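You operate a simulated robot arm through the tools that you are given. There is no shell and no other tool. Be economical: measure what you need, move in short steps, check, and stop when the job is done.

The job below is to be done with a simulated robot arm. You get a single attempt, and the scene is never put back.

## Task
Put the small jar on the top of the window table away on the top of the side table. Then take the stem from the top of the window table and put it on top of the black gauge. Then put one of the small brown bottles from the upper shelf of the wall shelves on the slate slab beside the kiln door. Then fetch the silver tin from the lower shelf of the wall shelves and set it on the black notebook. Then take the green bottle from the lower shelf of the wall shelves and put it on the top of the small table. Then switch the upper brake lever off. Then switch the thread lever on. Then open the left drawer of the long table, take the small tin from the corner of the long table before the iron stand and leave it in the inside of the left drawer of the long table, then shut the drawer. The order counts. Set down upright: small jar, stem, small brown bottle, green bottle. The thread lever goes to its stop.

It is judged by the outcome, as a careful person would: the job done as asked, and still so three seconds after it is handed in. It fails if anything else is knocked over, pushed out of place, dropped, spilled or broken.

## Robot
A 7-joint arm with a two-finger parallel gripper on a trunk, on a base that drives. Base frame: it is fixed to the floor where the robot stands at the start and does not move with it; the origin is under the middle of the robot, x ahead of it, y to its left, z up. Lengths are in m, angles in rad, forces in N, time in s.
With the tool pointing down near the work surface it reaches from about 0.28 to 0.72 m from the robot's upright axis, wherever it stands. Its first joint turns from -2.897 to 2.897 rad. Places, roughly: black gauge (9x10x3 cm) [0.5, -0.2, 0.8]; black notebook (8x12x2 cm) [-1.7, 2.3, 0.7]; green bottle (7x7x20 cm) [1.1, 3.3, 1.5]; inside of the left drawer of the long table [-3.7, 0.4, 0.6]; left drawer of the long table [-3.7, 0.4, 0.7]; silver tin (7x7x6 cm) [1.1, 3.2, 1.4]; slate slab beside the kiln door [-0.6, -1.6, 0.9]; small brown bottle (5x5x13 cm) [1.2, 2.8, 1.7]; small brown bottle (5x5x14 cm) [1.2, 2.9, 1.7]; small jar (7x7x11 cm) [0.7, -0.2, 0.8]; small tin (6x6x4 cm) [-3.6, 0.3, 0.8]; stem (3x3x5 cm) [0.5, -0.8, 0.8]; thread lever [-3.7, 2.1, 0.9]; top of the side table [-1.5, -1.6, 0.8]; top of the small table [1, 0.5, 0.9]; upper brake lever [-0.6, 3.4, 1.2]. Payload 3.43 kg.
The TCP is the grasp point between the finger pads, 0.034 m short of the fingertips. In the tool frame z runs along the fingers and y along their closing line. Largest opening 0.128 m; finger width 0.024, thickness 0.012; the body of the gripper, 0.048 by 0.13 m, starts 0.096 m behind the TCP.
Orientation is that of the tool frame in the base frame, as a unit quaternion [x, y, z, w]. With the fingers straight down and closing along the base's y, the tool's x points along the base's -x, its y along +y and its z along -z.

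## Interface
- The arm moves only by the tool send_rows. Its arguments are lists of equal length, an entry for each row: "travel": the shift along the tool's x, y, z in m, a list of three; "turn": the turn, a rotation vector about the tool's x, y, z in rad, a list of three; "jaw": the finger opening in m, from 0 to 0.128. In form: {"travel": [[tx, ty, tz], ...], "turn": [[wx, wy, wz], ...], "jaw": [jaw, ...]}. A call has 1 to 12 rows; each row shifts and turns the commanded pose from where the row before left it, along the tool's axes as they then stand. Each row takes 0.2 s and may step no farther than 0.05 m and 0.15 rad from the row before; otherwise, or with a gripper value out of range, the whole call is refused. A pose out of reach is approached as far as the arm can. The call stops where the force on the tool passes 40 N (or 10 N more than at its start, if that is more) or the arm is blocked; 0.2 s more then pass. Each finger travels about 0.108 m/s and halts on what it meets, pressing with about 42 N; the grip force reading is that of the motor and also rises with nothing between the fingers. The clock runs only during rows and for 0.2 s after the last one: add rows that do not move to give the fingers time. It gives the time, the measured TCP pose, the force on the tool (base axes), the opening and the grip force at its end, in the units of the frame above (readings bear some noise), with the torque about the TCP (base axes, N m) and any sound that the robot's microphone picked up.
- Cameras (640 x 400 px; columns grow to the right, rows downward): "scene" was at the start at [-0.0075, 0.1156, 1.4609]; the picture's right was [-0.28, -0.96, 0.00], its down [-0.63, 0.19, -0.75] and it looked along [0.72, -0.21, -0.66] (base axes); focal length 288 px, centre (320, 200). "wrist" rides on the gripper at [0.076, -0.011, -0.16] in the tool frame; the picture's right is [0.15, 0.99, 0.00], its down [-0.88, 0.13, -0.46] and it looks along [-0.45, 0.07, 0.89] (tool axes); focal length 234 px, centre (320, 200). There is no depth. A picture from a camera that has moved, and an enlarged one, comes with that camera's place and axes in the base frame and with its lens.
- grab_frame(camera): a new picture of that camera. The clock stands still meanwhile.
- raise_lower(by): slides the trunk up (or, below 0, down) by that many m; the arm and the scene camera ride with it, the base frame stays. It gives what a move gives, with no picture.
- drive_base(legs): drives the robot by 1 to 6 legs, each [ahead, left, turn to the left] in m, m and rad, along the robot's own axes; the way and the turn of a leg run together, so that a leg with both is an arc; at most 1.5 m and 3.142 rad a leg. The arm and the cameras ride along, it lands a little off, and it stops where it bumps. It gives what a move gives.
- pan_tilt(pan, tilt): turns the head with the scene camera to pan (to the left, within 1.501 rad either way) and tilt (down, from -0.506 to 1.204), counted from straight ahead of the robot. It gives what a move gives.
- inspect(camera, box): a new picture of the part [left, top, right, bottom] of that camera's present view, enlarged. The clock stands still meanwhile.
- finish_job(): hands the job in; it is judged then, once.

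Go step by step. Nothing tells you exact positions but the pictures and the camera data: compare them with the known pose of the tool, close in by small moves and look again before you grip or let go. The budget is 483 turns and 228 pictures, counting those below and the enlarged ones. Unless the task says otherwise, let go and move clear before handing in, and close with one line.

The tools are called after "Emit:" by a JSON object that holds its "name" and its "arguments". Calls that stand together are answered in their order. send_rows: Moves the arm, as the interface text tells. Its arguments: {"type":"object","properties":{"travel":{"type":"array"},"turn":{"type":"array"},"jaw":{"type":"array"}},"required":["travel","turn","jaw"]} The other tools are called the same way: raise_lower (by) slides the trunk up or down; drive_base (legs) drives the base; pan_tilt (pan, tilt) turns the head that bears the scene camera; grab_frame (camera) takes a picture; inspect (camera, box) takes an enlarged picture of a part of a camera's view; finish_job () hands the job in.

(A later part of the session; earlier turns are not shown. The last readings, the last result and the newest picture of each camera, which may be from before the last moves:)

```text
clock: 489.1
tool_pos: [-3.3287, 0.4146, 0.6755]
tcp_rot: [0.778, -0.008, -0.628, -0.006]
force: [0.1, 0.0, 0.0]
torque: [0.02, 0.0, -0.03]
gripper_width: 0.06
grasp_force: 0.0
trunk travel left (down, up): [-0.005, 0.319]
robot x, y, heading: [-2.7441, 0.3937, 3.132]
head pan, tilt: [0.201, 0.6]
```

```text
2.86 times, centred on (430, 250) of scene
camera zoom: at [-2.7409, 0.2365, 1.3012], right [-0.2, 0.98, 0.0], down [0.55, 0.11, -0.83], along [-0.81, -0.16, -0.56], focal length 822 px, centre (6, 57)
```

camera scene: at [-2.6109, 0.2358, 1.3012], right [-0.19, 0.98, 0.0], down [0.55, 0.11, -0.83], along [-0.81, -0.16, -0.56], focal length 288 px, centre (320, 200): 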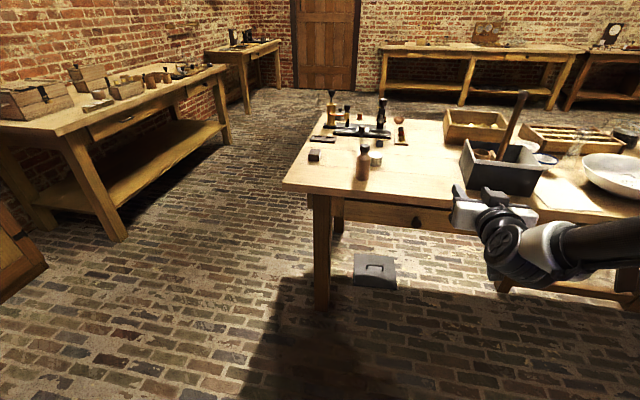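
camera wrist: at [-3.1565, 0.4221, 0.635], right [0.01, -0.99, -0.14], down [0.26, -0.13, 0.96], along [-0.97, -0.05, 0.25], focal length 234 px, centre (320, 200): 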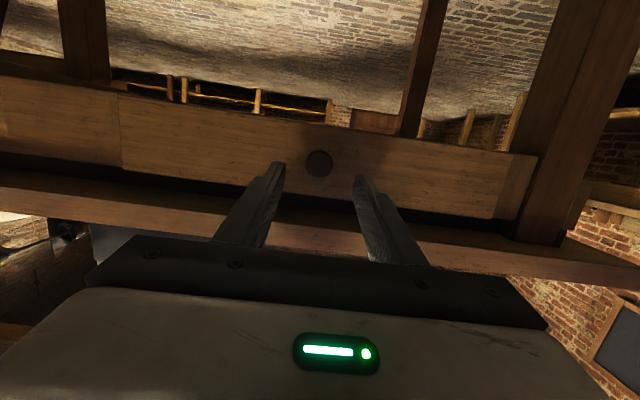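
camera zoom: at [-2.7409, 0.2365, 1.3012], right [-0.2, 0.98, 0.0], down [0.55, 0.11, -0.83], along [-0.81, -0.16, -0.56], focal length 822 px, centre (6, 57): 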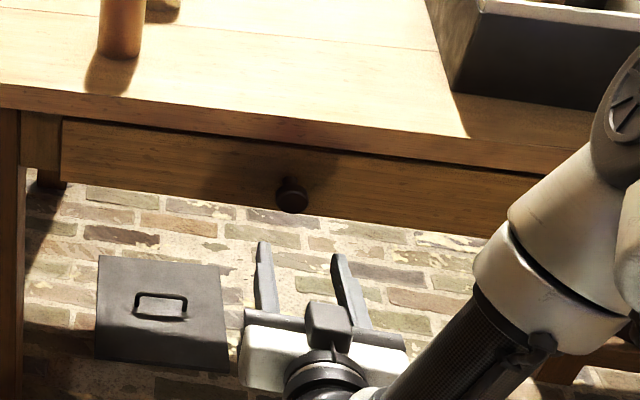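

Emit:
{"name": "send_rows", "arguments": {"travel": [[-0.006, 0.001, 0.0488], [0, 0, 0]], "turn": [[0, 0, 0], [0, 0, 0]], "jaw": [0.056, 0.056]}}

Emit:
{"name": "inspect", "arguments": {"camera": "wrist", "box": [220, 90, 420, 250]}}

Emit:
{"name": "inspect", "arguments": {"camera": "scene", "box": [340, 180, 520, 320]}}

```text
clock: 489.7
tool_pos: [-3.378, 0.4133, 0.6714]
tcp_rot: [0.778, -0.007, -0.628, -0.005]
force: [-0.1, 0.5, 0.7]
torque: [-0.03, -0.01, -0.02]
gripper_width: 0.0562
grasp_force: 0.0
trunk travel left (down, up): [-0.005, 0.319]
robot x, y, heading: [-2.7501, 0.396, 3.137]
head pan, tilt: [0.201, 0.6]
```

```text
2.50 times, centred on (320, 170) of wrist
camera zoom: at [-3.2061, 0.4202, 0.6304], right [0.01, -0.99, -0.14], down [0.26, -0.13, 0.96], along [-0.97, -0.05, 0.25], focal length 585 px, centre (320, 275)
```

zoom: 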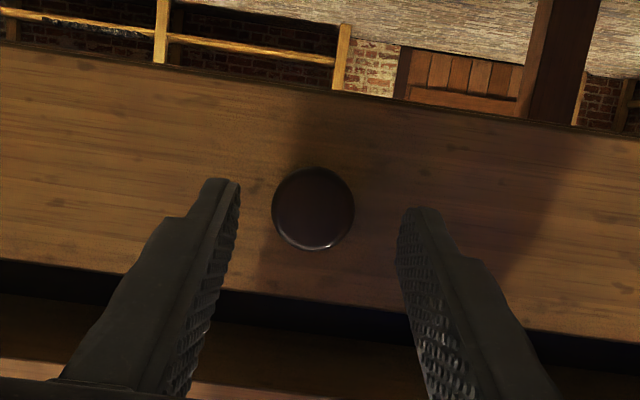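

```text
2.86 times, centred on (430, 250) of scene
camera zoom: at [-2.7409, 0.2365, 1.3012], right [-0.2, 0.98, 0.0], down [0.55, 0.11, -0.83], along [-0.81, -0.16, -0.56], focal length 822 px, centre (6, 57)
```

zoom: 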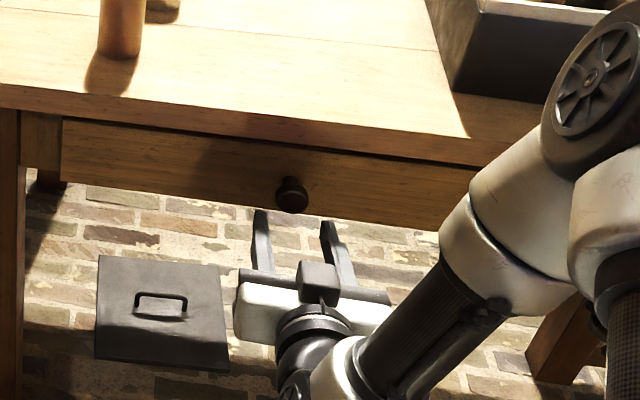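

Emit:
{"name": "send_rows", "arguments": {"travel": [[0.002, 0, 0.022], [0.002, 0, 0.022], [0, 0, 0]], "turn": [[0, 0, 0], [0, 0, 0], [0, 0, 0]], "jaw": [0.05, 0.05, 0.05]}}

Emit:
{"name": "inspect", "arguments": {"camera": "wrist", "box": [220, 90, 420, 250]}}

```text
clock: 490.5
tool_pos: [-3.4209, 0.4155, 0.6581]
tcp_rot: [0.778, -0.007, -0.629, -0.005]
force: [-0.3, 0.5, 0.1]
torque: [-0.01, -0.02, 0.02]
gripper_width: 0.0498
grasp_force: 0.1
trunk travel left (down, up): [-0.005, 0.319]
robot x, y, heading: [-2.7456, 0.3913, 3.137]
head pan, tilt: [0.201, 0.6]
```

```text
2.50 times, centred on (320, 170) of wrist
camera zoom: at [-3.2482, 0.422, 0.6168], right [0.01, -0.99, -0.14], down [0.26, -0.13, 0.96], along [-0.97, -0.05, 0.25], focal length 585 px, centre (320, 275)
```

zoom: 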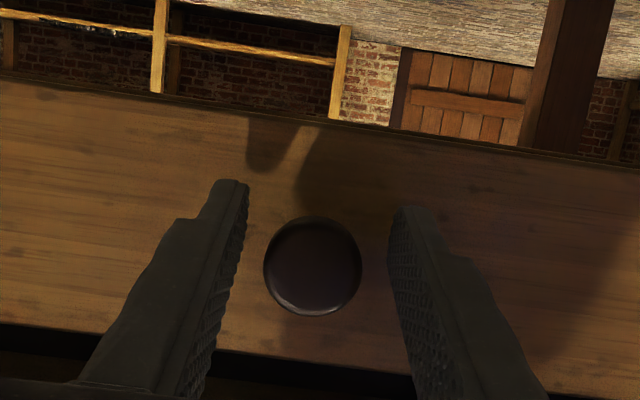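

Emit:
{"name": "send_rows", "arguments": {"travel": [[-0.0095, 0, 0.0158], [-0.0095, 0, 0.0158], [0, 0, 0]], "turn": [[0, 0, 0], [0, 0, 0], [0, 0, 0]], "jaw": [0.05, 0.05, 0.05]}}

Emit:
{"name": "inspect", "arguments": {"camera": "wrist", "box": [220, 90, 420, 250]}}

Emit:
{"name": "inspect", "arguments": {"camera": "scene", "box": [370, 200, 470, 280]}}

```text
clock: 491.0
tool_pos: [-3.4363, 0.414, 0.6626]
tcp_rot: [0.781, -0.006, -0.625, -0.005]
force: [15.4, 0.6, 7.1]
torque: [-0.23, 0.29, 0.41]
gripper_width: 0.0497
grasp_force: 0.0
trunk travel left (down, up): [-0.005, 0.319]
robot x, y, heading: [-2.7479, 0.3929, 3.139]
head pan, tilt: [0.201, 0.6]
stopped in row 2: the force on the tool passed its limit at 62 N (the readings are from after the stop); the commanded pose is now the measured one
```

```text
2.50 times, centred on (320, 170) of wrist
camera zoom: at [-3.2639, 0.422, 0.6228], right [0.02, -0.99, -0.14], down [0.25, -0.13, 0.96], along [-0.97, -0.05, 0.24], focal length 585 px, centre (320, 275)
```

zoom: 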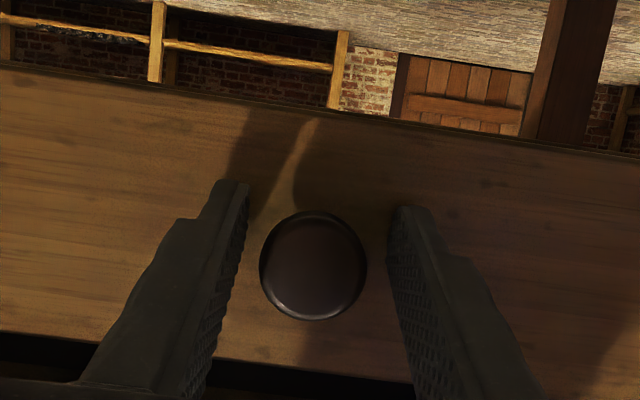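

```text
5.00 times, centred on (420, 240) of scene
camera zoom: at [-2.7392, 0.2366, 1.3013], right [-0.2, 0.98, 0.0], down [0.55, 0.11, -0.83], along [-0.81, -0.16, -0.56], focal length 1438 px, centre (-180, 0)
```

zoom: 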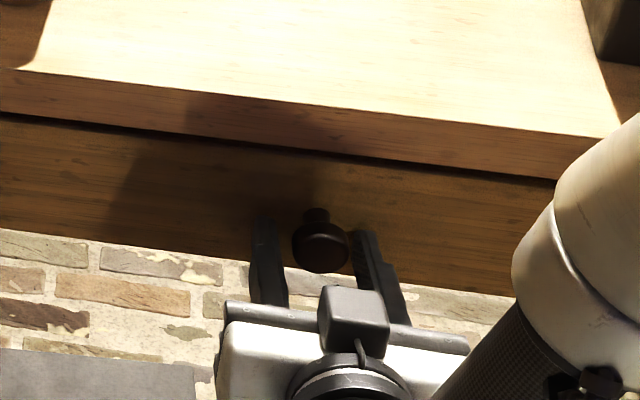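

The fingertips touched the drawer front and straddle the knob. Close on the knob.

Emit:
{"name": "send_rows", "arguments": {"travel": [[0.0008, 0, -0.004], [0, 0, 0], [0, 0, 0], [0, 0, 0]], "turn": [[0, 0, 0], [0, 0, 0], [0, 0, 0], [0, 0, 0]], "jaw": [0.045, 0.03, 0.015, 0.015]}}

Emit:
{"name": "inspect", "arguments": {"camera": "wrist", "box": [220, 90, 420, 250]}}

```text
clock: 492.0
tool_pos: [-3.4322, 0.4161, 0.6613]
tcp_rot: [0.782, -0.007, -0.624, -0.006]
force: [-3.3, 5.0, -2.0]
torque: [-0.03, -0.05, -0.19]
gripper_width: 0.0335
grasp_force: 45.7
trunk travel left (down, up): [-0.005, 0.319]
robot x, y, heading: [-2.7436, 0.3924, 3.137]
head pan, tilt: [0.201, 0.6]
```

```text
2.50 times, centred on (320, 170) of wrist
camera zoom: at [-3.2602, 0.4229, 0.6222], right [0.02, -0.99, -0.14], down [0.25, -0.13, 0.96], along [-0.97, -0.05, 0.24], focal length 585 px, centre (320, 275)
```

zoom: 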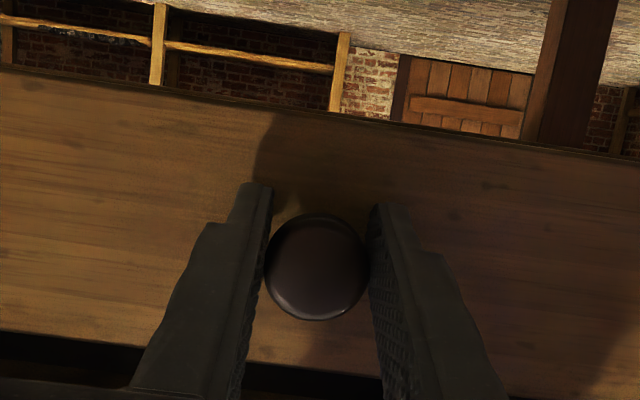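

Knob gripped (0.0335). Pull the drawer.

Emit:
{"name": "send_rows", "arguments": {"travel": [[0.004, 0, -0.0196], [0.0063, 0, -0.0293], [0.0063, 0, -0.0293], [0.0063, 0, -0.0293], [0, 0, 0]], "turn": [[0, 0, 0], [0, 0, 0], [0, 0, 0], [0, 0, 0], [0, 0, 0]], "jaw": [0.015, 0.015, 0.015, 0.015, 0.015]}}

Emit:
{"name": "grab_frame", "arguments": {"camera": "scene"}}

```text
clock: 493.2
tool_pos: [-3.322, 0.4149, 0.6621]
tcp_rot: [0.784, -0.006, -0.621, -0.004]
force: [2.1, 10.3, -19.6]
torque: [-0.08, -1.08, -0.21]
gripper_width: 0.0334
grasp_force: 45.2
trunk travel left (down, up): [-0.005, 0.319]
robot x, y, heading: [-2.7454, 0.3941, 3.135]
head pan, tilt: [0.201, 0.6]
```

```text
68 pictures are left
camera scene: at [-2.7418, 0.2369, 1.3011], right [-0.2, 0.98, 0.0], down [0.56, 0.11, -0.82], along [-0.81, -0.16, -0.57], focal length 288 px, centre (320, 200)
```

scene: 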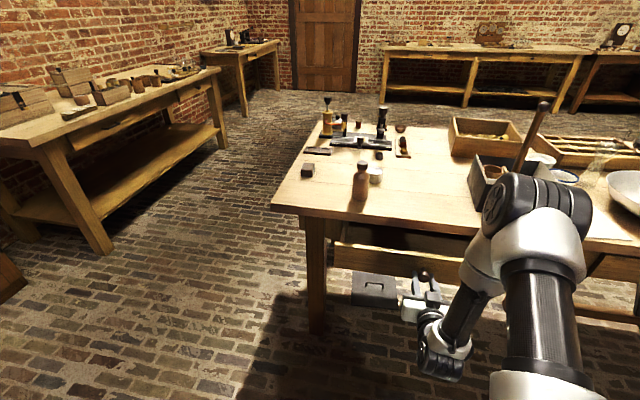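

The drawer opens. Pull further with the base.

Emit:
{"name": "drive_base", "arguments": {"legs": [[-0.12, 0, 0]]}}

Emit:
{"name": "grab_frame", "arguments": {"camera": "scene"}}

```text
clock: 494.5
tool_pos: [-3.2031, 0.4151, 0.6625]
tcp_rot: [0.784, -0.006, -0.621, -0.005]
force: [1.7, 7.8, -24.7]
torque: [-0.07, -0.79, -0.2]
gripper_width: 0.0335
grasp_force: 45.5
trunk travel left (down, up): [-0.005, 0.319]
robot x, y, heading: [-2.6213, 0.3929, 3.138]
head pan, tilt: [0.201, 0.6]
```

```text
67 pictures are left
camera scene: at [-2.622, 0.2364, 1.3012], right [-0.2, 0.98, 0.0], down [0.56, 0.11, -0.82], along [-0.81, -0.16, -0.57], focal length 288 px, centre (320, 200)
```

scene: 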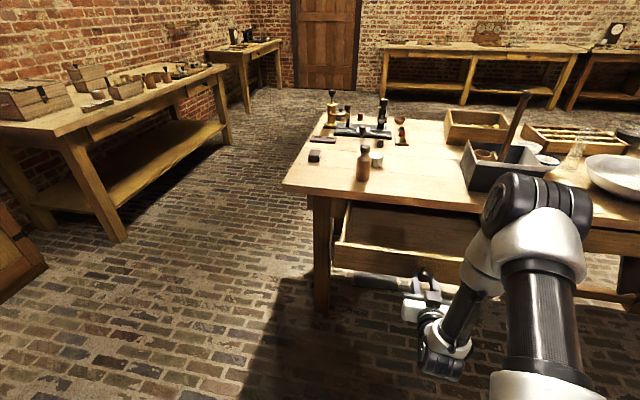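

Drawer is open about 0.23 m. Release the knob and back away.

Emit:
{"name": "send_rows", "arguments": {"travel": [[0, 0, 0], [0, 0, 0], [0, 0, 0]], "turn": [[0, 0, 0], [0, 0, 0], [0, 0, 0]], "jaw": [0.045, 0.06, 0.06]}}

Emit:
{"name": "drive_base", "arguments": {"legs": [[-0.15, 0, 0]]}}

Emit:
{"name": "send_rows", "arguments": {"travel": [[-0.0455, 0, -0.0098], [-0.0455, 0, -0.0098], [-0.0455, 0, -0.0098], [-0.0455, 0, -0.0098], [-0.0455, 0, -0.0098], [-0.0455, 0, -0.0098], [-0.0455, 0, -0.0098], [0, 0, 0]], "turn": [[0, 0, 0], [0, 0, 0], [0, 0, 0], [0, 0, 0], [0, 0, 0], [0, 0, 0], [0, 0, 0], [0, 0, 0]], "jaw": [0.06, 0.06, 0.06, 0.06, 0.06, 0.06, 0.06, 0.06]}}

Emit:
{"name": "inspect", "arguments": {"camera": "scene", "box": [270, 80, 510, 300]}}

```text
clock: 495.3
tool_pos: [-3.2018, 0.415, 0.6626]
tcp_rot: [0.783, -0.006, -0.622, -0.005]
force: [0.4, -0.7, -0.5]
torque: [0.03, -0.01, -0.02]
gripper_width: 0.0602
grasp_force: 0.2
trunk travel left (down, up): [-0.005, 0.319]
robot x, y, heading: [-2.6321, 0.3934, 3.14]
head pan, tilt: [0.201, 0.6]
```

```text
clock: 496.6
tool_pos: [-3.051, 0.4157, 0.6633]
tcp_rot: [0.783, -0.007, -0.622, -0.005]
force: [0.5, 0.0, -0.3]
torque: [0.0, 0.01, 0.02]
gripper_width: 0.0602
grasp_force: 0.0
trunk travel left (down, up): [-0.005, 0.319]
robot x, y, heading: [-2.4773, 0.3943, 3.138]
head pan, tilt: [0.201, 0.6]
```

```text
clock: 498.4
tool_pos: [-3.055, 0.4152, 0.9876]
tcp_rot: [0.784, -0.007, -0.621, -0.005]
force: [0.1, -0.2, 1.0]
torque: [0.01, -0.02, 0.03]
gripper_width: 0.06
grasp_force: 0.0
trunk travel left (down, up): [-0.005, 0.319]
robot x, y, heading: [-2.4764, 0.3913, 3.135]
head pan, tilt: [0.201, 0.6]
```

```text
1.82 times, centred on (390, 190) of scene
camera zoom: at [-2.4701, 0.2353, 1.3012], right [-0.19, 0.98, 0.0], down [0.55, 0.11, -0.83], along [-0.81, -0.16, -0.56], focal length 523 px, centre (193, 218)
```

zoom: 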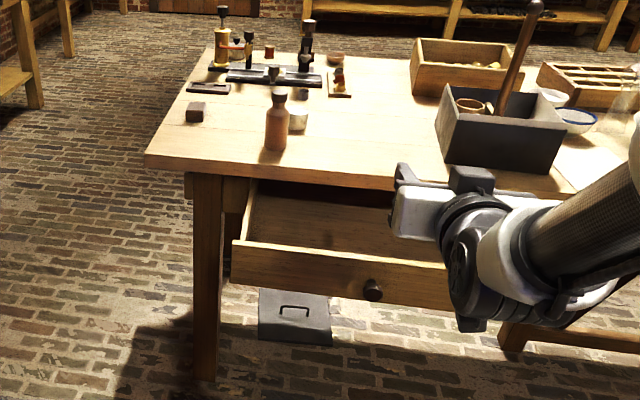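

Drawer is open. Now I'll turn the tool downward, yawed a little so the wrist camera avoids the brown bottle, and raise before moving over the table.

Emit:
{"name": "send_rows", "arguments": {"travel": [[0, 0, 0], [0, 0, 0], [0, 0, 0], [0, 0, 0], [0, 0, 0], [0, 0, 0], [0, 0, 0], [0, 0, 0], [0, 0, 0], [0, 0, 0], [0, 0, 0]], "turn": [[0, 0.134, 0], [0, 0.134, 0], [0, 0.134, 0], [0, 0.134, 0], [0, 0.134, 0], [0, 0.134, 0], [0, 0.134, 0], [0, 0.134, 0], [0, 0.134, 0], [0, 0.134, 0], [0, 0, 0]], "jaw": [0.085, 0.085, 0.085, 0.085, 0.085, 0.085, 0.085, 0.085, 0.085, 0.085, 0.085]}}

Emit:
{"name": "send_rows", "arguments": {"travel": [[0, 0, 0], [0, 0, 0], [0, 0, 0], [0, 0, 0]], "turn": [[0, 0, -0.14], [0, 0, -0.14], [0, 0, -0.14], [0, 0, 0]], "jaw": [0.085, 0.085, 0.085, 0.085]}}

Emit:
{"name": "drive_base", "arguments": {"legs": [[0.42, 0.03, 0]]}}

Emit:
{"name": "grab_frame", "arguments": {"camera": "wrist"}}

Emit:
{"name": "grab_frame", "arguments": {"camera": "scene"}}

```text
clock: 500.9
tool_pos: [-3.0553, 0.416, 0.9873]
tcp_rot: [1.0, -0.009, 0.0, 0.0]
force: [0.3, -0.3, -0.5]
torque: [0.01, -0.01, 0.02]
gripper_width: 0.085
grasp_force: 0.1
trunk travel left (down, up): [-0.005, 0.319]
robot x, y, heading: [-2.4768, 0.3949, 3.134]
head pan, tilt: [0.201, 0.6]
```

```text
clock: 501.9
tool_pos: [-3.0564, 0.4153, 0.988]
tcp_rot: [0.98, 0.201, -0.001, 0.0]
force: [0.4, 0.3, -0.4]
torque: [-0.02, 0.04, 0.01]
gripper_width: 0.085
grasp_force: 0.1
trunk travel left (down, up): [-0.005, 0.319]
robot x, y, heading: [-2.4706, 0.3927, 3.143]
head pan, tilt: [0.201, 0.6]
```

```text
clock: 504.5
tool_pos: [-3.4827, 0.3804, 0.9878]
tcp_rot: [0.979, 0.206, -0.001, -0.001]
force: [0.2, -0.9, -0.3]
torque: [-0.01, 0.01, 0.04]
gripper_width: 0.0851
grasp_force: 0.0
trunk travel left (down, up): [-0.005, 0.319]
robot x, y, heading: [-2.8998, 0.3619, -3.133]
head pan, tilt: [0.201, 0.6]
```

```text
65 pictures are left
camera wrist: at [-3.4173, 0.4206, 1.1474], right [0.53, -0.85, 0.0], down [-0.75, -0.47, 0.46], along [-0.39, -0.24, -0.89], focal length 234 px, centre (320, 200)
```

wrist: 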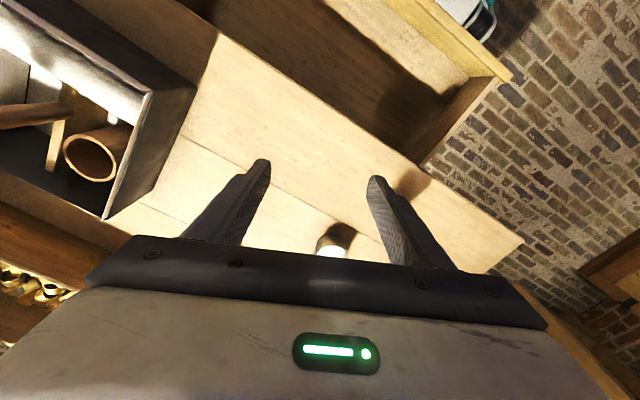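

```text
64 pictures are left
camera scene: at [-2.8943, 0.2067, 1.3012], right [-0.2, 0.98, 0.0], down [0.55, 0.12, -0.83], along [-0.81, -0.17, -0.56], focal length 288 px, centre (320, 200)
```

scene: 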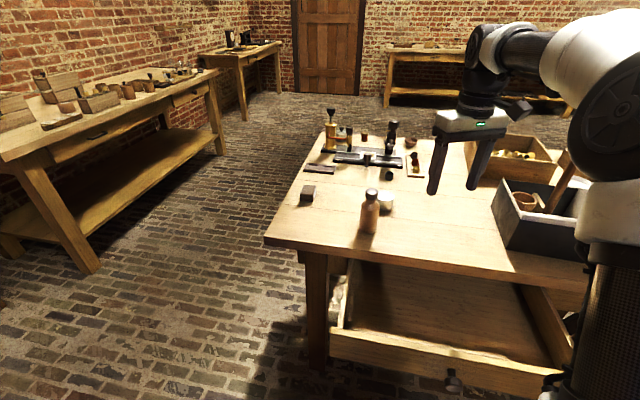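

Emit:
{"name": "drive_base", "arguments": {"legs": [[0.07, 0, 0]]}}

Emit:
{"name": "send_rows", "arguments": {"travel": [[-0.0357, 0.0273, 0], [-0.0357, 0.0273, 0], [-0.0357, 0.0273, 0], [0, 0, 0]], "turn": [[0, 0, 0], [0, 0, 0], [0, 0, 0], [0, 0, 0]], "jaw": [0.085, 0.085, 0.085, 0.085]}}

Emit:
{"name": "grab_frame", "arguments": {"camera": "wrist"}}

Emit:
{"name": "inspect", "arguments": {"camera": "scene", "box": [290, 90, 490, 260]}}

```text
clock: 505.5
tool_pos: [-3.5528, 0.3798, 0.9872]
tcp_rot: [0.979, 0.205, -0.001, 0.0]
force: [0.7, 0.2, 0.6]
torque: [0.01, 0.02, 0.04]
gripper_width: 0.0851
grasp_force: 0.1
trunk travel left (down, up): [-0.005, 0.319]
robot x, y, heading: [-2.9702, 0.3658, -3.137]
head pan, tilt: [0.201, 0.6]
```

```text
clock: 506.5
tool_pos: [-3.6187, 0.2587, 0.9861]
tcp_rot: [0.979, 0.206, -0.001, -0.001]
force: [0.0, -0.2, 0.6]
torque: [0.01, -0.01, 0.02]
gripper_width: 0.0853
grasp_force: 0.1
trunk travel left (down, up): [-0.005, 0.319]
robot x, y, heading: [-2.9724, 0.3664, -3.135]
head pan, tilt: [0.201, 0.6]
```

```text
63 pictures are left
camera wrist: at [-3.5533, 0.2993, 1.145], right [0.53, -0.85, 0.0], down [-0.75, -0.47, 0.46], along [-0.39, -0.24, -0.89], focal length 234 px, centre (320, 200)
```

wrist: 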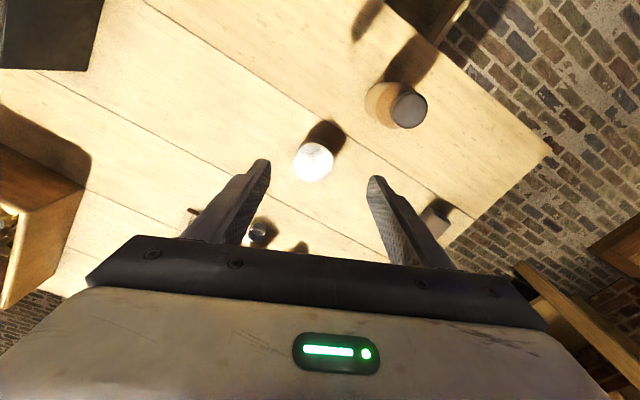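

```text
2.35 times, centred on (390, 175) of scene
camera zoom: at [-2.965, 0.2062, 1.3012], right [-0.2, 0.98, 0.0], down [0.55, 0.12, -0.82], along [-0.81, -0.17, -0.57], focal length 676 px, centre (155, 259)
```

zoom: 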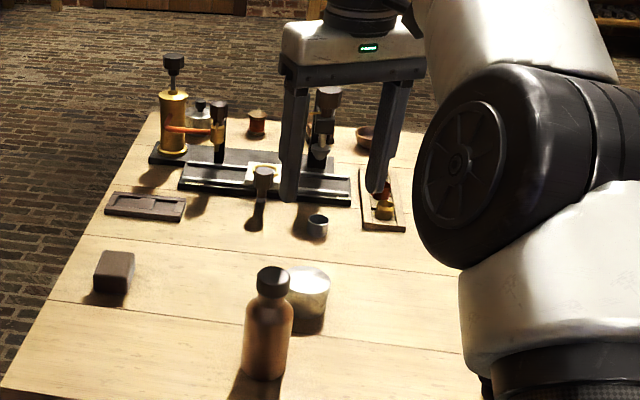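

Emit:
{"name": "send_rows", "arguments": {"travel": [[-0.0158, -0.0026, 0.03], [-0.0158, -0.0026, 0.03], [0, 0, 0.03], [0, 0, 0]], "turn": [[0, 0, 0], [0, 0, 0], [0, 0, 0], [0, 0, 0]], "jaw": [0.085, 0.085, 0.085, 0.085]}}

Emit:
{"name": "inspect", "arguments": {"camera": "wrist", "box": [200, 60, 460, 260]}}

```text
clock: 507.5
tool_pos: [-3.6466, 0.2541, 0.8968]
tcp_rot: [0.979, 0.205, 0.0, 0.0]
force: [0.8, -0.5, 0.2]
torque: [-0.03, 0.03, -0.02]
gripper_width: 0.0851
grasp_force: 0.1
trunk travel left (down, up): [-0.005, 0.319]
robot x, y, heading: [-2.9719, 0.3671, -3.133]
head pan, tilt: [0.201, 0.6]
```

```text
2.00 times, centred on (330, 160) of wrist
camera zoom: at [-3.5823, 0.2935, 1.0569], right [0.53, -0.85, 0.0], down [-0.75, -0.47, 0.46], along [-0.39, -0.24, -0.89], focal length 468 px, centre (300, 280)
```

zoom: 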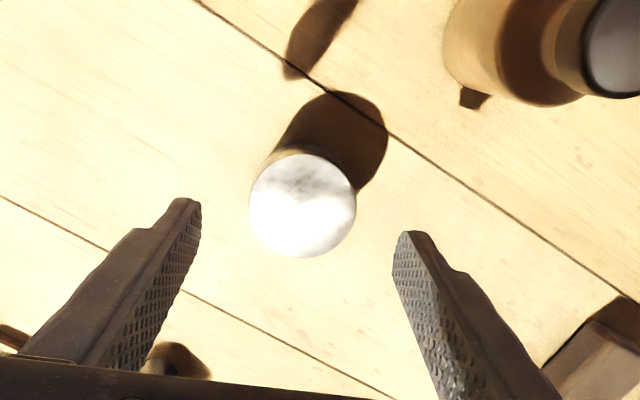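

Emit:
{"name": "send_rows", "arguments": {"travel": [[-0.0016, 0.0037, 0.03], [0, 0, 0.03], [0, 0, 0.011], [0, 0, 0], [0, 0, 0], [0, 0, 0], [0, 0, 0]], "turn": [[0, 0, 0], [0, 0, 0], [0, 0, 0], [0, 0, 0], [0, 0, 0], [0, 0, 0], [0, 0, 0]], "jaw": [0.085, 0.085, 0.085, 0.085, 0.065, 0.05, 0.045]}}

Emit:
{"name": "inspect", "arguments": {"camera": "wrist", "box": [200, 60, 460, 260]}}

```text
clock: 509.1
tool_pos: [-3.6485, 0.2506, 0.8289]
tcp_rot: [0.979, 0.205, -0.002, 0.0]
force: [-0.2, 0.4, 0.9]
torque: [0.03, -0.01, 0.02]
gripper_width: 0.0558
grasp_force: 41.8
trunk travel left (down, up): [-0.005, 0.319]
robot x, y, heading: [-2.9668, 0.3645, -3.139]
head pan, tilt: [0.201, 0.6]
```

```text
2.00 times, centred on (330, 160) of wrist
camera zoom: at [-3.5834, 0.291, 0.9883], right [0.53, -0.85, 0.0], down [-0.75, -0.47, 0.46], along [-0.39, -0.24, -0.89], focal length 468 px, centre (300, 280)
```

zoom: 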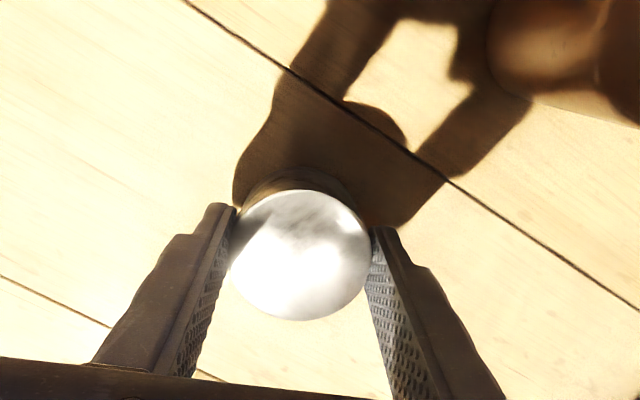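

Tin gripped. Lift well clear and bring it over the open drawer.

Emit:
{"name": "send_rows", "arguments": {"travel": [[0, 0, -0.02], [0, 0, -0.045], [0, 0, -0.045], [0, 0, -0.045], [0.04, -0.02, 0], [0.045, -0.012, 0], [0.045, 0.005, 0], [0.045, 0, 0], [0.045, 0, 0], [0.045, 0, 0], [0.045, 0, 0], [0, 0, 0]], "turn": [[0, 0, 0], [0, 0, 0], [0, 0, 0], [0, 0, 0], [0, 0, 0], [0, 0, 0], [0, 0, 0], [0, 0, 0], [0, 0, 0], [0, 0, 0], [0, 0, 0], [0, 0, 0]], "jaw": [0.045, 0.045, 0.045, 0.045, 0.045, 0.045, 0.045, 0.045, 0.045, 0.045, 0.045, 0.045]}}

Emit:
{"name": "grab_frame", "arguments": {"camera": "wrist"}}

Emit:
{"name": "grab_frame", "arguments": {"camera": "scene"}}

```text
clock: 511.7
tool_pos: [-3.6338, 0.2762, 0.9869]
tcp_rot: [0.978, 0.209, 0.0, -0.002]
force: [-0.6, 0.3, 0.3]
torque: [-0.03, -0.03, 0.04]
gripper_width: 0.0562
grasp_force: 41.8
out of reach, approached as far as the arm can: row 4, 5, 6, 7, 8, 9, 10, 11
trunk travel left (down, up): [-0.005, 0.319]
robot x, y, heading: [-2.9728, 0.3606, -3.134]
head pan, tilt: [0.201, 0.6]
```

```text
59 pictures are left
camera wrist: at [-3.5677, 0.3166, 1.1467], right [0.54, -0.84, 0.0], down [-0.75, -0.48, 0.46], along [-0.39, -0.24, -0.89], focal length 234 px, centre (320, 200)
```

wrist: 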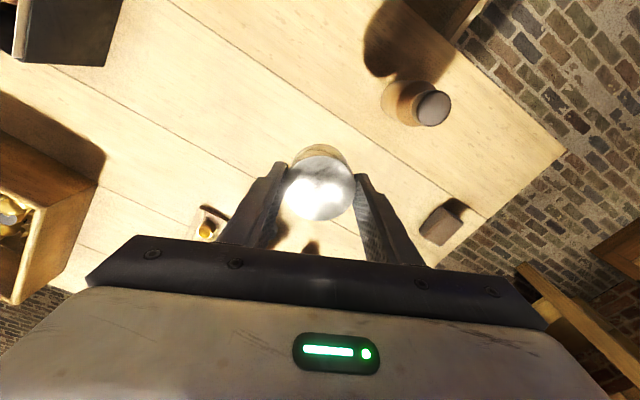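

```text
58 pictures are left
camera scene: at [-2.9649, 0.2063, 1.3012], right [-0.2, 0.98, 0.0], down [0.55, 0.12, -0.83], along [-0.81, -0.17, -0.56], focal length 288 px, centre (320, 200)
```

scene: 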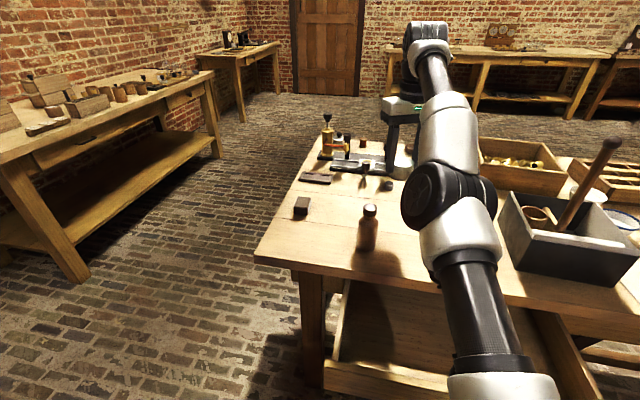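

The arm is at its reach limit there, so I'll back the base off to bring the tin over the drawer.

Emit:
{"name": "drive_base", "arguments": {"legs": [[-0.3, 0, 0], [0, -0.13, 0]]}}

Emit:
{"name": "send_rows", "arguments": {"travel": [[0, 0, 0.02], [0, 0, 0.02], [0, 0, 0]], "turn": [[0, 0, 0], [0, 0, 0], [0, 0, 0]], "jaw": [0.045, 0.045, 0.045]}}

Emit:
{"name": "grab_frame", "arguments": {"camera": "wrist"}}

Emit:
{"name": "inspect", "arguments": {"camera": "scene", "box": [290, 120, 560, 330]}}

```text
clock: 515.3
tool_pos: [-3.3317, 0.4106, 0.9873]
tcp_rot: [0.978, 0.207, 0.0, -0.001]
force: [0.4, -0.6, -1.0]
torque: [0.01, 0.02, 0.03]
gripper_width: 0.0564
grasp_force: 42.3
trunk travel left (down, up): [-0.005, 0.319]
robot x, y, heading: [-2.6694, 0.4923, -3.137]
head pan, tilt: [0.201, 0.6]
```

```text
clock: 516.1
tool_pos: [-3.3448, 0.4086, 0.9504]
tcp_rot: [0.978, 0.207, 0.0, -0.002]
force: [0.3, 0.6, -0.6]
torque: [-0.03, -0.01, 0.01]
gripper_width: 0.0563
grasp_force: 42.0
out of reach, approached as far as the arm can: row 1, 2
trunk travel left (down, up): [-0.005, 0.319]
robot x, y, heading: [-2.6753, 0.498, -3.139]
head pan, tilt: [0.201, 0.6]
```

```text
57 pictures are left
camera wrist: at [-3.2804, 0.4497, 1.1117], right [0.54, -0.84, 0.0], down [-0.75, -0.48, 0.45], along [-0.39, -0.24, -0.89], focal length 234 px, centre (320, 200)
```

wrist: 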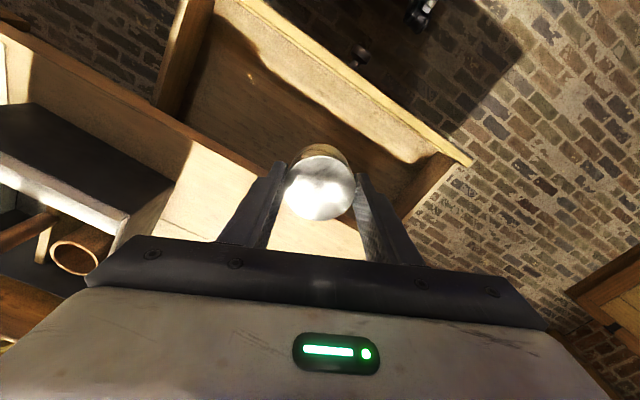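

```text
1.90 times, centred on (425, 225) of scene
camera zoom: at [-2.6641, 0.3392, 1.3012], right [-0.2, 0.98, 0.0], down [0.55, 0.11, -0.83], along [-0.81, -0.17, -0.56], focal length 548 px, centre (120, 152)
```

zoom: 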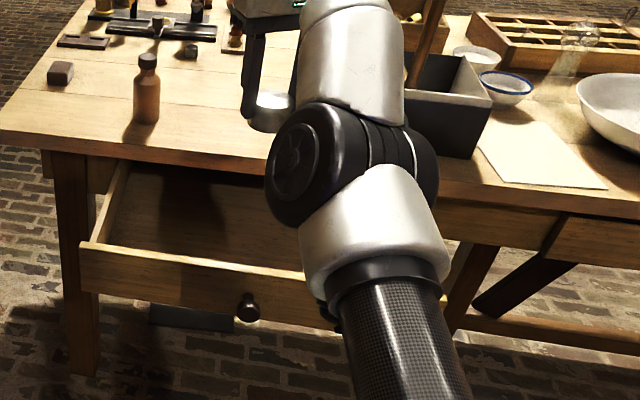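

Emit:
{"name": "send_rows", "arguments": {"travel": [[0.03, 0, 0], [0.03, 0, 0], [0, 0, 0]], "turn": [[0, 0, 0], [0, 0, 0], [0, 0, 0]], "jaw": [0.045, 0.045, 0.045]}}

```text
clock: 516.9
tool_pos: [-3.3393, 0.429, 0.9752]
tcp_rot: [0.978, 0.207, 0.0, -0.001]
force: [0.4, -0.7, -0.3]
torque: [0.0, -0.03, 0.02]
gripper_width: 0.0561
grasp_force: 41.7
out of reach, approached as far as the arm can: row 1, 2
trunk travel left (down, up): [-0.005, 0.319]
robot x, y, heading: [-2.664, 0.502, -3.14]
head pan, tilt: [0.201, 0.6]
```

Emit:
{"name": "send_rows", "arguments": {"travel": [[0, 0, 0.03], [0, 0, 0.03], [0, 0, 0.03], [0, 0, 0]], "turn": [[0, 0, 0], [0, 0, 0], [0, 0, 0], [0, 0, 0]], "jaw": [0.045, 0.045, 0.045, 0.045]}}

```text
clock: 517.9
tool_pos: [-3.3682, 0.4278, 0.8914]
tcp_rot: [0.978, 0.208, -0.001, -0.002]
force: [-0.5, 0.5, -0.7]
torque: [0.02, -0.03, 0.01]
gripper_width: 0.0563
grasp_force: 42.1
out of reach, approached as far as the arm can: row 1, 2, 3
trunk travel left (down, up): [-0.005, 0.319]
robot x, y, heading: [-2.6682, 0.4976, -3.141]
head pan, tilt: [0.201, 0.6]
```

The arm is stuck at a straight-elbow singularity. Tilting the hand slightly should bring the wrist inward and free it.

Emit:
{"name": "send_rows", "arguments": {"travel": [[0, 0, 0], [0, 0, 0], [0.02, 0, 0], [0.02, 0, 0], [0, 0, 0]], "turn": [[0, -0.12, 0], [0, -0.12, 0], [0, 0, 0], [0, 0, 0], [0, 0, 0]], "jaw": [0.045, 0.045, 0.045, 0.045, 0.045]}}

```text
clock: 519.1
tool_pos: [-3.421, 0.4367, 0.9118]
tcp_rot: [0.971, 0.208, -0.117, 0.023]
force: [-0.3, 0.0, -0.9]
torque: [-0.02, -0.01, -0.03]
gripper_width: 0.0561
grasp_force: 41.8
out of reach, approached as far as the arm can: row 1, 2, 3, 4
trunk travel left (down, up): [-0.005, 0.319]
robot x, y, heading: [-2.6715, 0.4964, -3.141]
head pan, tilt: [0.201, 0.6]
```

Emit:
{"name": "send_rows", "arguments": {"travel": [[0, 0, 0], [0, 0, 0], [0, 0, 0], [0, 0, 0], [0, 0, 0], [0, 0, 0]], "turn": [[0, 0.12, 0], [0, 0.12, 0], [0, 0, 0.14], [0, 0, 0.14], [0, 0, 0.14], [0, 0, 0]], "jaw": [0.045, 0.045, 0.045, 0.045, 0.045, 0.045]}}

Emit:
{"name": "send_rows", "arguments": {"travel": [[0.03, 0, 0], [0.03, 0, 0], [0.03, 0, 0], [0, 0, 0]], "turn": [[0, 0, 0], [0, 0, 0], [0, 0, 0], [0, 0, 0]], "jaw": [0.045, 0.045, 0.045, 0.045]}}

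```text
clock: 520.5
tool_pos: [-3.3692, 0.4482, 0.8943]
tcp_rot: [1.0, 0.0, 0.0, -0.002]
force: [-0.4, 0.3, 0.0]
torque: [0.04, 0.01, -0.03]
gripper_width: 0.0563
grasp_force: 41.9
out of reach, approached as far as the arm can: row 1, 2
trunk travel left (down, up): [-0.005, 0.319]
robot x, y, heading: [-2.6685, 0.5005, -3.142]
head pan, tilt: [0.201, 0.6]
```

```text
clock: 521.5
tool_pos: [-3.2801, 0.447, 0.8959]
tcp_rot: [1.0, -0.001, -0.001, -0.002]
force: [0.1, 0.7, -0.8]
torque: [0.01, -0.02, -0.02]
gripper_width: 0.0559
grasp_force: 42.3
trunk travel left (down, up): [-0.005, 0.319]
robot x, y, heading: [-2.6692, 0.4968, -3.136]
head pan, tilt: [0.201, 0.6]
```

Free again (it was a wrist limit from the yaw). Now check the position over the drawer.

Emit:
{"name": "send_rows", "arguments": {"travel": [[-0.03, 0.01, 0], [-0.02, 0.01, 0], [0, 0, 0]], "turn": [[0, 0, 0], [0, 0, 0], [0, 0, 0]], "jaw": [0.045, 0.045, 0.045]}}

Emit:
{"name": "grab_frame", "arguments": {"camera": "wrist"}}

Emit:
{"name": "grab_frame", "arguments": {"camera": "scene"}}

```text
clock: 522.3
tool_pos: [-3.3285, 0.4264, 0.8963]
tcp_rot: [1.0, -0.001, -0.001, -0.002]
force: [-0.2, -0.1, -1.3]
torque: [-0.01, 0.0, 0.01]
gripper_width: 0.0562
grasp_force: 42.4
trunk travel left (down, up): [-0.005, 0.319]
robot x, y, heading: [-2.6683, 0.4968, -3.139]
head pan, tilt: [0.201, 0.6]
```

```text
55 pictures are left
camera wrist: at [-3.2523, 0.4366, 1.0547], right [0.15, -0.99, 0.0], down [-0.88, -0.13, 0.46], along [-0.45, -0.06, -0.89], focal length 234 px, centre (320, 200)
```

wrist: 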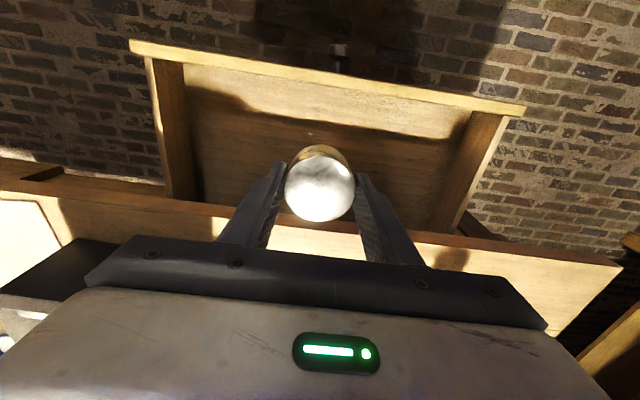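

```text
54 pictures are left
camera scene: at [-2.6641, 0.3392, 1.3012], right [-0.2, 0.98, 0.0], down [0.55, 0.11, -0.82], along [-0.81, -0.17, -0.57], focal length 288 px, centre (320, 200)
```

scene: 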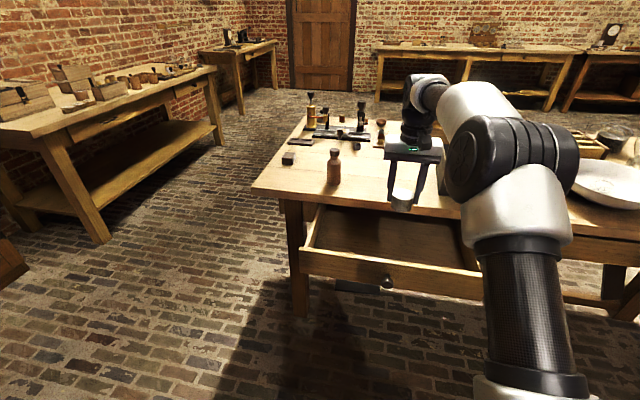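

Emit:
{"name": "send_rows", "arguments": {"travel": [[-0.008, 0, 0.03], [0, 0, 0.04], [0, 0, 0.04], [0, 0, 0.04], [0, 0, 0.04], [0, 0, 0]], "turn": [[0, 0, 0], [0, 0, 0], [0, 0, 0], [0, 0, 0], [0, 0, 0], [0, 0, 0]], "jaw": [0.045, 0.045, 0.045, 0.045, 0.045, 0.045]}}

Emit:
{"name": "grab_frame", "arguments": {"camera": "wrist"}}

Emit:
{"name": "inspect", "arguments": {"camera": "scene", "box": [290, 140, 500, 310]}}

```text
clock: 523.7
tool_pos: [-3.3382, 0.4241, 0.7029]
tcp_rot: [1.0, 0.001, -0.002, -0.001]
force: [0.0, 0.4, -1.5]
torque: [-0.01, -0.01, -0.02]
gripper_width: 0.056
grasp_force: 42.4
trunk travel left (down, up): [-0.005, 0.319]
robot x, y, heading: [-2.6721, 0.4973, -3.135]
head pan, tilt: [0.201, 0.6]
```

```text
53 pictures are left
camera wrist: at [-3.263, 0.4343, 0.8622], right [0.15, -0.99, 0.0], down [-0.88, -0.13, 0.46], along [-0.45, -0.06, -0.89], focal length 234 px, centre (320, 200)
```

wrist: 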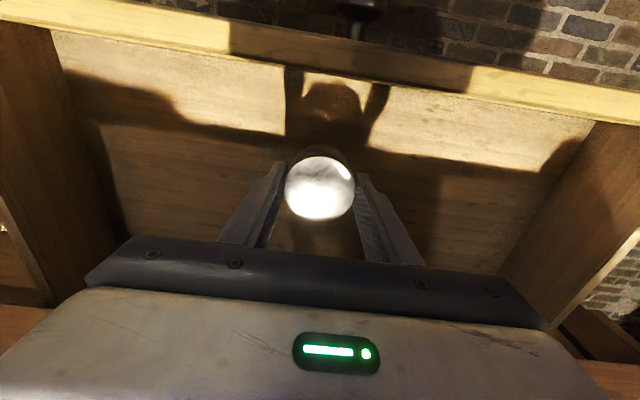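

```text
2.35 times, centred on (395, 225) of scene
camera zoom: at [-2.6641, 0.3392, 1.3012], right [-0.2, 0.98, 0.0], down [0.55, 0.11, -0.83], along [-0.81, -0.17, -0.57], focal length 676 px, centre (144, 141)
```

zoom: 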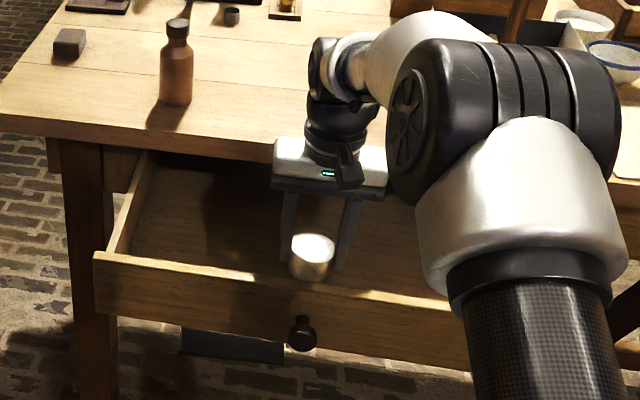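

Emit:
{"name": "send_rows", "arguments": {"travel": [[0, 0, 0.01], [0, 0, 0.01], [0, 0, 0]], "turn": [[0, 0, 0], [0, 0, 0], [0, 0, 0]], "jaw": [0.045, 0.045, 0.045]}}

Emit:
{"name": "send_rows", "arguments": {"travel": [[0, 0, 0.006], [0, 0, 0.006], [0, 0, 0]], "turn": [[0, 0, 0], [0, 0, 0], [0, 0, 0]], "jaw": [0.045, 0.045, 0.045]}}

```text
clock: 524.5
tool_pos: [-3.3409, 0.4263, 0.6852]
tcp_rot: [1.0, 0.0, -0.003, -0.002]
force: [2.0, 1.3, 13.4]
torque: [-0.06, -0.38, -0.02]
gripper_width: 0.0559
grasp_force: 42.0
trunk travel left (down, up): [-0.005, 0.319]
robot x, y, heading: [-2.6689, 0.4993, -3.143]
head pan, tilt: [0.201, 0.6]
```

```text
clock: 525.3
tool_pos: [-3.3398, 0.4267, 0.6759]
tcp_rot: [1.0, 0.0, -0.004, 0.0]
force: [-2.5, -0.8, 30.3]
torque: [-0.02, 0.22, -0.03]
gripper_width: 0.0563
grasp_force: 41.8
trunk travel left (down, up): [-0.005, 0.319]
robot x, y, heading: [-2.6704, 0.4987, -3.138]
head pan, tilt: [0.201, 0.6]
```

Contact with the drawer bottom. Release.

Emit:
{"name": "send_rows", "arguments": {"travel": [[0, 0, -0.003], [0, 0, 0], [0, 0, 0], [0, 0, 0]], "turn": [[0, 0, 0], [0, 0, 0], [0, 0, 0], [0, 0, 0]], "jaw": [0.045, 0.06, 0.08, 0.08]}}

Emit:
{"name": "send_rows", "arguments": {"travel": [[0, 0, -0.02], [0, 0, -0.04], [0, 0, -0.04], [0, 0, -0.04], [0, 0, -0.04], [0, 0, -0.04], [0, 0, 0]], "turn": [[0, 0, 0], [0, 0, 0], [0, 0, 0], [0, 0, 0], [0, 0, 0], [0, 0, 0], [0, 0, 0]], "jaw": [0.08, 0.08, 0.08, 0.08, 0.08, 0.08, 0.08]}}

Emit:
{"name": "grab_frame", "arguments": {"camera": "wrist"}}

```text
clock: 526.3
tool_pos: [-3.3384, 0.4275, 0.6746]
tcp_rot: [1.0, 0.001, 0.0, -0.002]
force: [0.4, 0.6, 0.7]
torque: [-0.01, 0.01, 0.0]
gripper_width: 0.0801
grasp_force: 0.1
trunk travel left (down, up): [-0.005, 0.319]
robot x, y, heading: [-2.6705, 0.4951, -3.14]
head pan, tilt: [0.201, 0.6]
```

```text
clock: 527.9
tool_pos: [-3.3399, 0.4282, 0.8974]
tcp_rot: [1.0, 0.001, -0.001, -0.001]
force: [0.4, -0.3, 0.1]
torque: [-0.02, -0.02, 0.02]
gripper_width: 0.08
grasp_force: 0.0
trunk travel left (down, up): [-0.005, 0.319]
robot x, y, heading: [-2.6694, 0.4994, -3.137]
head pan, tilt: [0.201, 0.6]
```

```text
51 pictures are left
camera wrist: at [-3.2637, 0.4387, 1.057], right [0.15, -0.99, 0.0], down [-0.88, -0.13, 0.46], along [-0.45, -0.06, -0.89], focal length 234 px, centre (320, 200)
```

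wrist: 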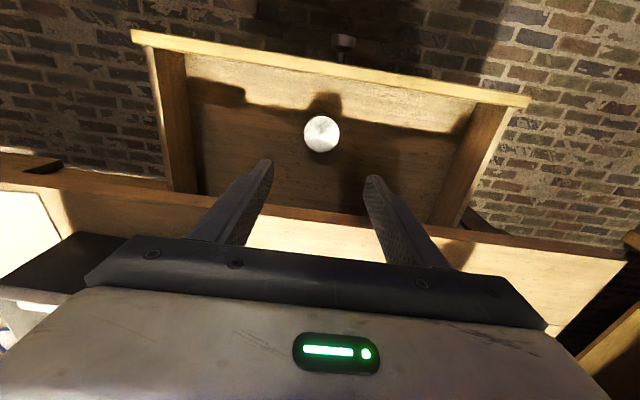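

The small tin is in the drawer. Back off, level the hand again, and push the drawer shut with the fingertips either side of the knob.

Emit:
{"name": "drive_base", "arguments": {"legs": [[-0.2, 0.1, 0]]}}

Emit:
{"name": "send_rows", "arguments": {"travel": [[0.04, 0, -0.03], [0.04, 0, -0.03], [0, 0, -0.03], [0, 0, 0]], "turn": [[0, 0, 0], [0, 0, 0], [0, 0, 0], [0, 0, 0]], "jaw": [0.06, 0.06, 0.06, 0.06]}}

Emit:
{"name": "send_rows", "arguments": {"travel": [[0, 0, 0], [0, 0, 0], [0, 0, 0], [0, 0, 0], [0, 0, 0], [0, 0, 0], [0, 0, 0], [0, 0, 0], [0, 0, 0], [0, 0, 0], [0, 0, 0]], "turn": [[0, -0.134, 0], [0, -0.134, 0], [0, -0.134, 0], [0, -0.134, 0], [0, -0.134, 0], [0, -0.134, 0], [0, -0.134, 0], [0, -0.134, 0], [0, -0.134, 0], [0, -0.134, 0], [0, 0, 0]], "jaw": [0.06, 0.06, 0.06, 0.06, 0.06, 0.06, 0.06, 0.06, 0.06, 0.06, 0.06]}}

```text
clock: 529.6
tool_pos: [-3.1399, 0.3223, 0.8971]
tcp_rot: [1.0, 0.003, 0.0, -0.002]
force: [0.5, 0.1, -0.4]
torque: [0.0, 0.03, 0.01]
gripper_width: 0.0798
grasp_force: 0.0
trunk travel left (down, up): [-0.005, 0.319]
robot x, y, heading: [-2.4694, 0.3923, -3.136]
head pan, tilt: [0.201, 0.6]
```

```text
clock: 530.6
tool_pos: [-3.0577, 0.3233, 0.9856]
tcp_rot: [1.0, 0.002, 0.0, -0.002]
force: [-0.3, 0.2, -0.5]
torque: [0.0, 0.02, -0.02]
gripper_width: 0.0602
grasp_force: 0.1
trunk travel left (down, up): [-0.005, 0.319]
robot x, y, heading: [-2.4727, 0.397, -3.131]
head pan, tilt: [0.201, 0.6]
```

```text
clock: 533.0
tool_pos: [-3.0593, 0.3391, 0.9838]
tcp_rot: [0.839, -0.009, -0.543, -0.031]
force: [-0.1, 1.0, 0.5]
torque: [0.01, -0.01, -0.01]
gripper_width: 0.06
grasp_force: 0.0
out of reach, approached as far as the arm can: row 8, 9
trunk travel left (down, up): [-0.005, 0.319]
robot x, y, heading: [-2.4703, 0.3967, -3.133]
head pan, tilt: [0.201, 0.6]
```

Emit:
{"name": "drive_base", "arguments": {"legs": [[0, -0.075, 0]]}}

Emit:
{"name": "send_rows", "arguments": {"travel": [[0.0411, 0, 0.0184], [0.0411, 0, 0.0184], [0.0411, 0, 0.0184], [0.0411, 0, 0.0184], [0.0411, 0, 0.0184], [0.0411, 0, 0.0184], [0.0411, 0, 0.0184], [0, 0, 0]], "turn": [[0.03, 0, 0], [0, 0, 0], [0, 0, 0], [0, 0, 0], [0, 0, 0], [0, 0, 0], [0, 0, 0], [0, 0, 0]], "jaw": [0.06, 0.06, 0.06, 0.06, 0.06, 0.06, 0.06, 0.06]}}

Emit:
{"name": "grab_frame", "arguments": {"camera": "wrist"}}

Emit:
{"name": "grab_frame", "arguments": {"camera": "scene"}}

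```text
clock: 534.4
tool_pos: [-3.0599, 0.4139, 0.9843]
tcp_rot: [0.838, -0.008, -0.545, -0.031]
force: [-0.2, -0.6, -0.1]
torque: [0.02, 0.02, 0.0]
gripper_width: 0.06
grasp_force: 0.0
trunk travel left (down, up): [-0.005, 0.319]
robot x, y, heading: [-2.4741, 0.469, -3.128]
head pan, tilt: [0.201, 0.6]
```

```text
clock: 536.2
tool_pos: [-3.0604, 0.4323, 0.6715]
tcp_rot: [0.838, -0.018, -0.543, -0.045]
force: [-0.4, -0.7, 0.1]
torque: [0.01, -0.01, -0.01]
gripper_width: 0.0602
grasp_force: 0.1
trunk travel left (down, up): [-0.005, 0.319]
robot x, y, heading: [-2.47, 0.472, -3.134]
head pan, tilt: [0.201, 0.6]
```

```text
50 pictures are left
camera wrist: at [-2.884, 0.4288, 0.6676], right [-0.02, -0.98, -0.19], down [0.04, -0.19, 0.98], along [-1.0, 0.01, 0.05], focal length 234 px, centre (320, 200)
```

wrist: 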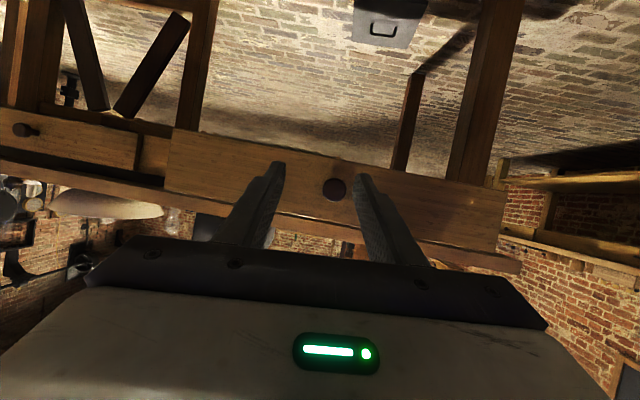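

```text
49 pictures are left
camera scene: at [-2.4639, 0.3126, 1.3012], right [-0.21, 0.98, 0.0], down [0.55, 0.12, -0.83], along [-0.81, -0.17, -0.56], focal length 288 px, centre (320, 200)
```

scene: 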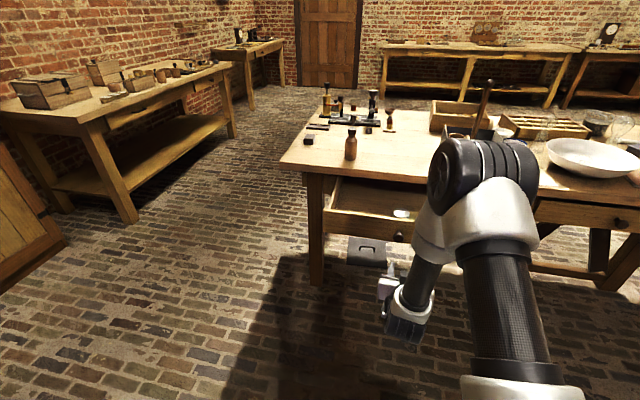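

Emit:
{"name": "send_rows", "arguments": {"travel": [[0, 0.017, 0], [0, 0, 0]], "turn": [[-0.095, 0, 0.019], [0, 0, 0]], "jaw": [0.06, 0.06]}}

Emit:
{"name": "drive_base", "arguments": {"legs": [[0.12, 0, 0]]}}

Emit:
{"name": "inspect", "arguments": {"camera": "wrist", "box": [200, 90, 440, 260]}}

```text
clock: 536.8
tool_pos: [-3.0622, 0.407, 0.6733]
tcp_rot: [0.84, -0.011, -0.542, -0.027]
force: [0.0, 0.0, -0.4]
torque: [0.0, 0.0, -0.01]
gripper_width: 0.06
grasp_force: 0.1
out of reach, approached as far as the arm can: row 1
trunk travel left (down, up): [-0.005, 0.319]
robot x, y, heading: [-2.469, 0.4697, -3.132]
head pan, tilt: [0.201, 0.6]
```

```text
clock: 538.0
tool_pos: [-3.1827, 0.406, 0.6723]
tcp_rot: [0.839, -0.011, -0.543, -0.027]
force: [-0.7, -0.4, 0.1]
torque: [-0.01, 0.0, -0.01]
gripper_width: 0.0597
grasp_force: 0.0
trunk travel left (down, up): [-0.005, 0.319]
robot x, y, heading: [-2.5906, 0.4689, -3.129]
head pan, tilt: [0.201, 0.6]
```

```text
2.35 times, centred on (320, 175) of wrist
camera zoom: at [-3.0055, 0.4082, 0.6694], right [0.01, -0.99, -0.17], down [0.05, -0.17, 0.98], along [-1.0, -0.02, 0.05], focal length 551 px, centre (320, 259)
```

zoom: 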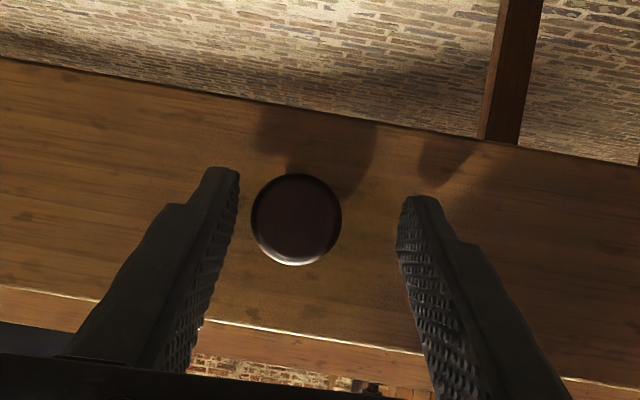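

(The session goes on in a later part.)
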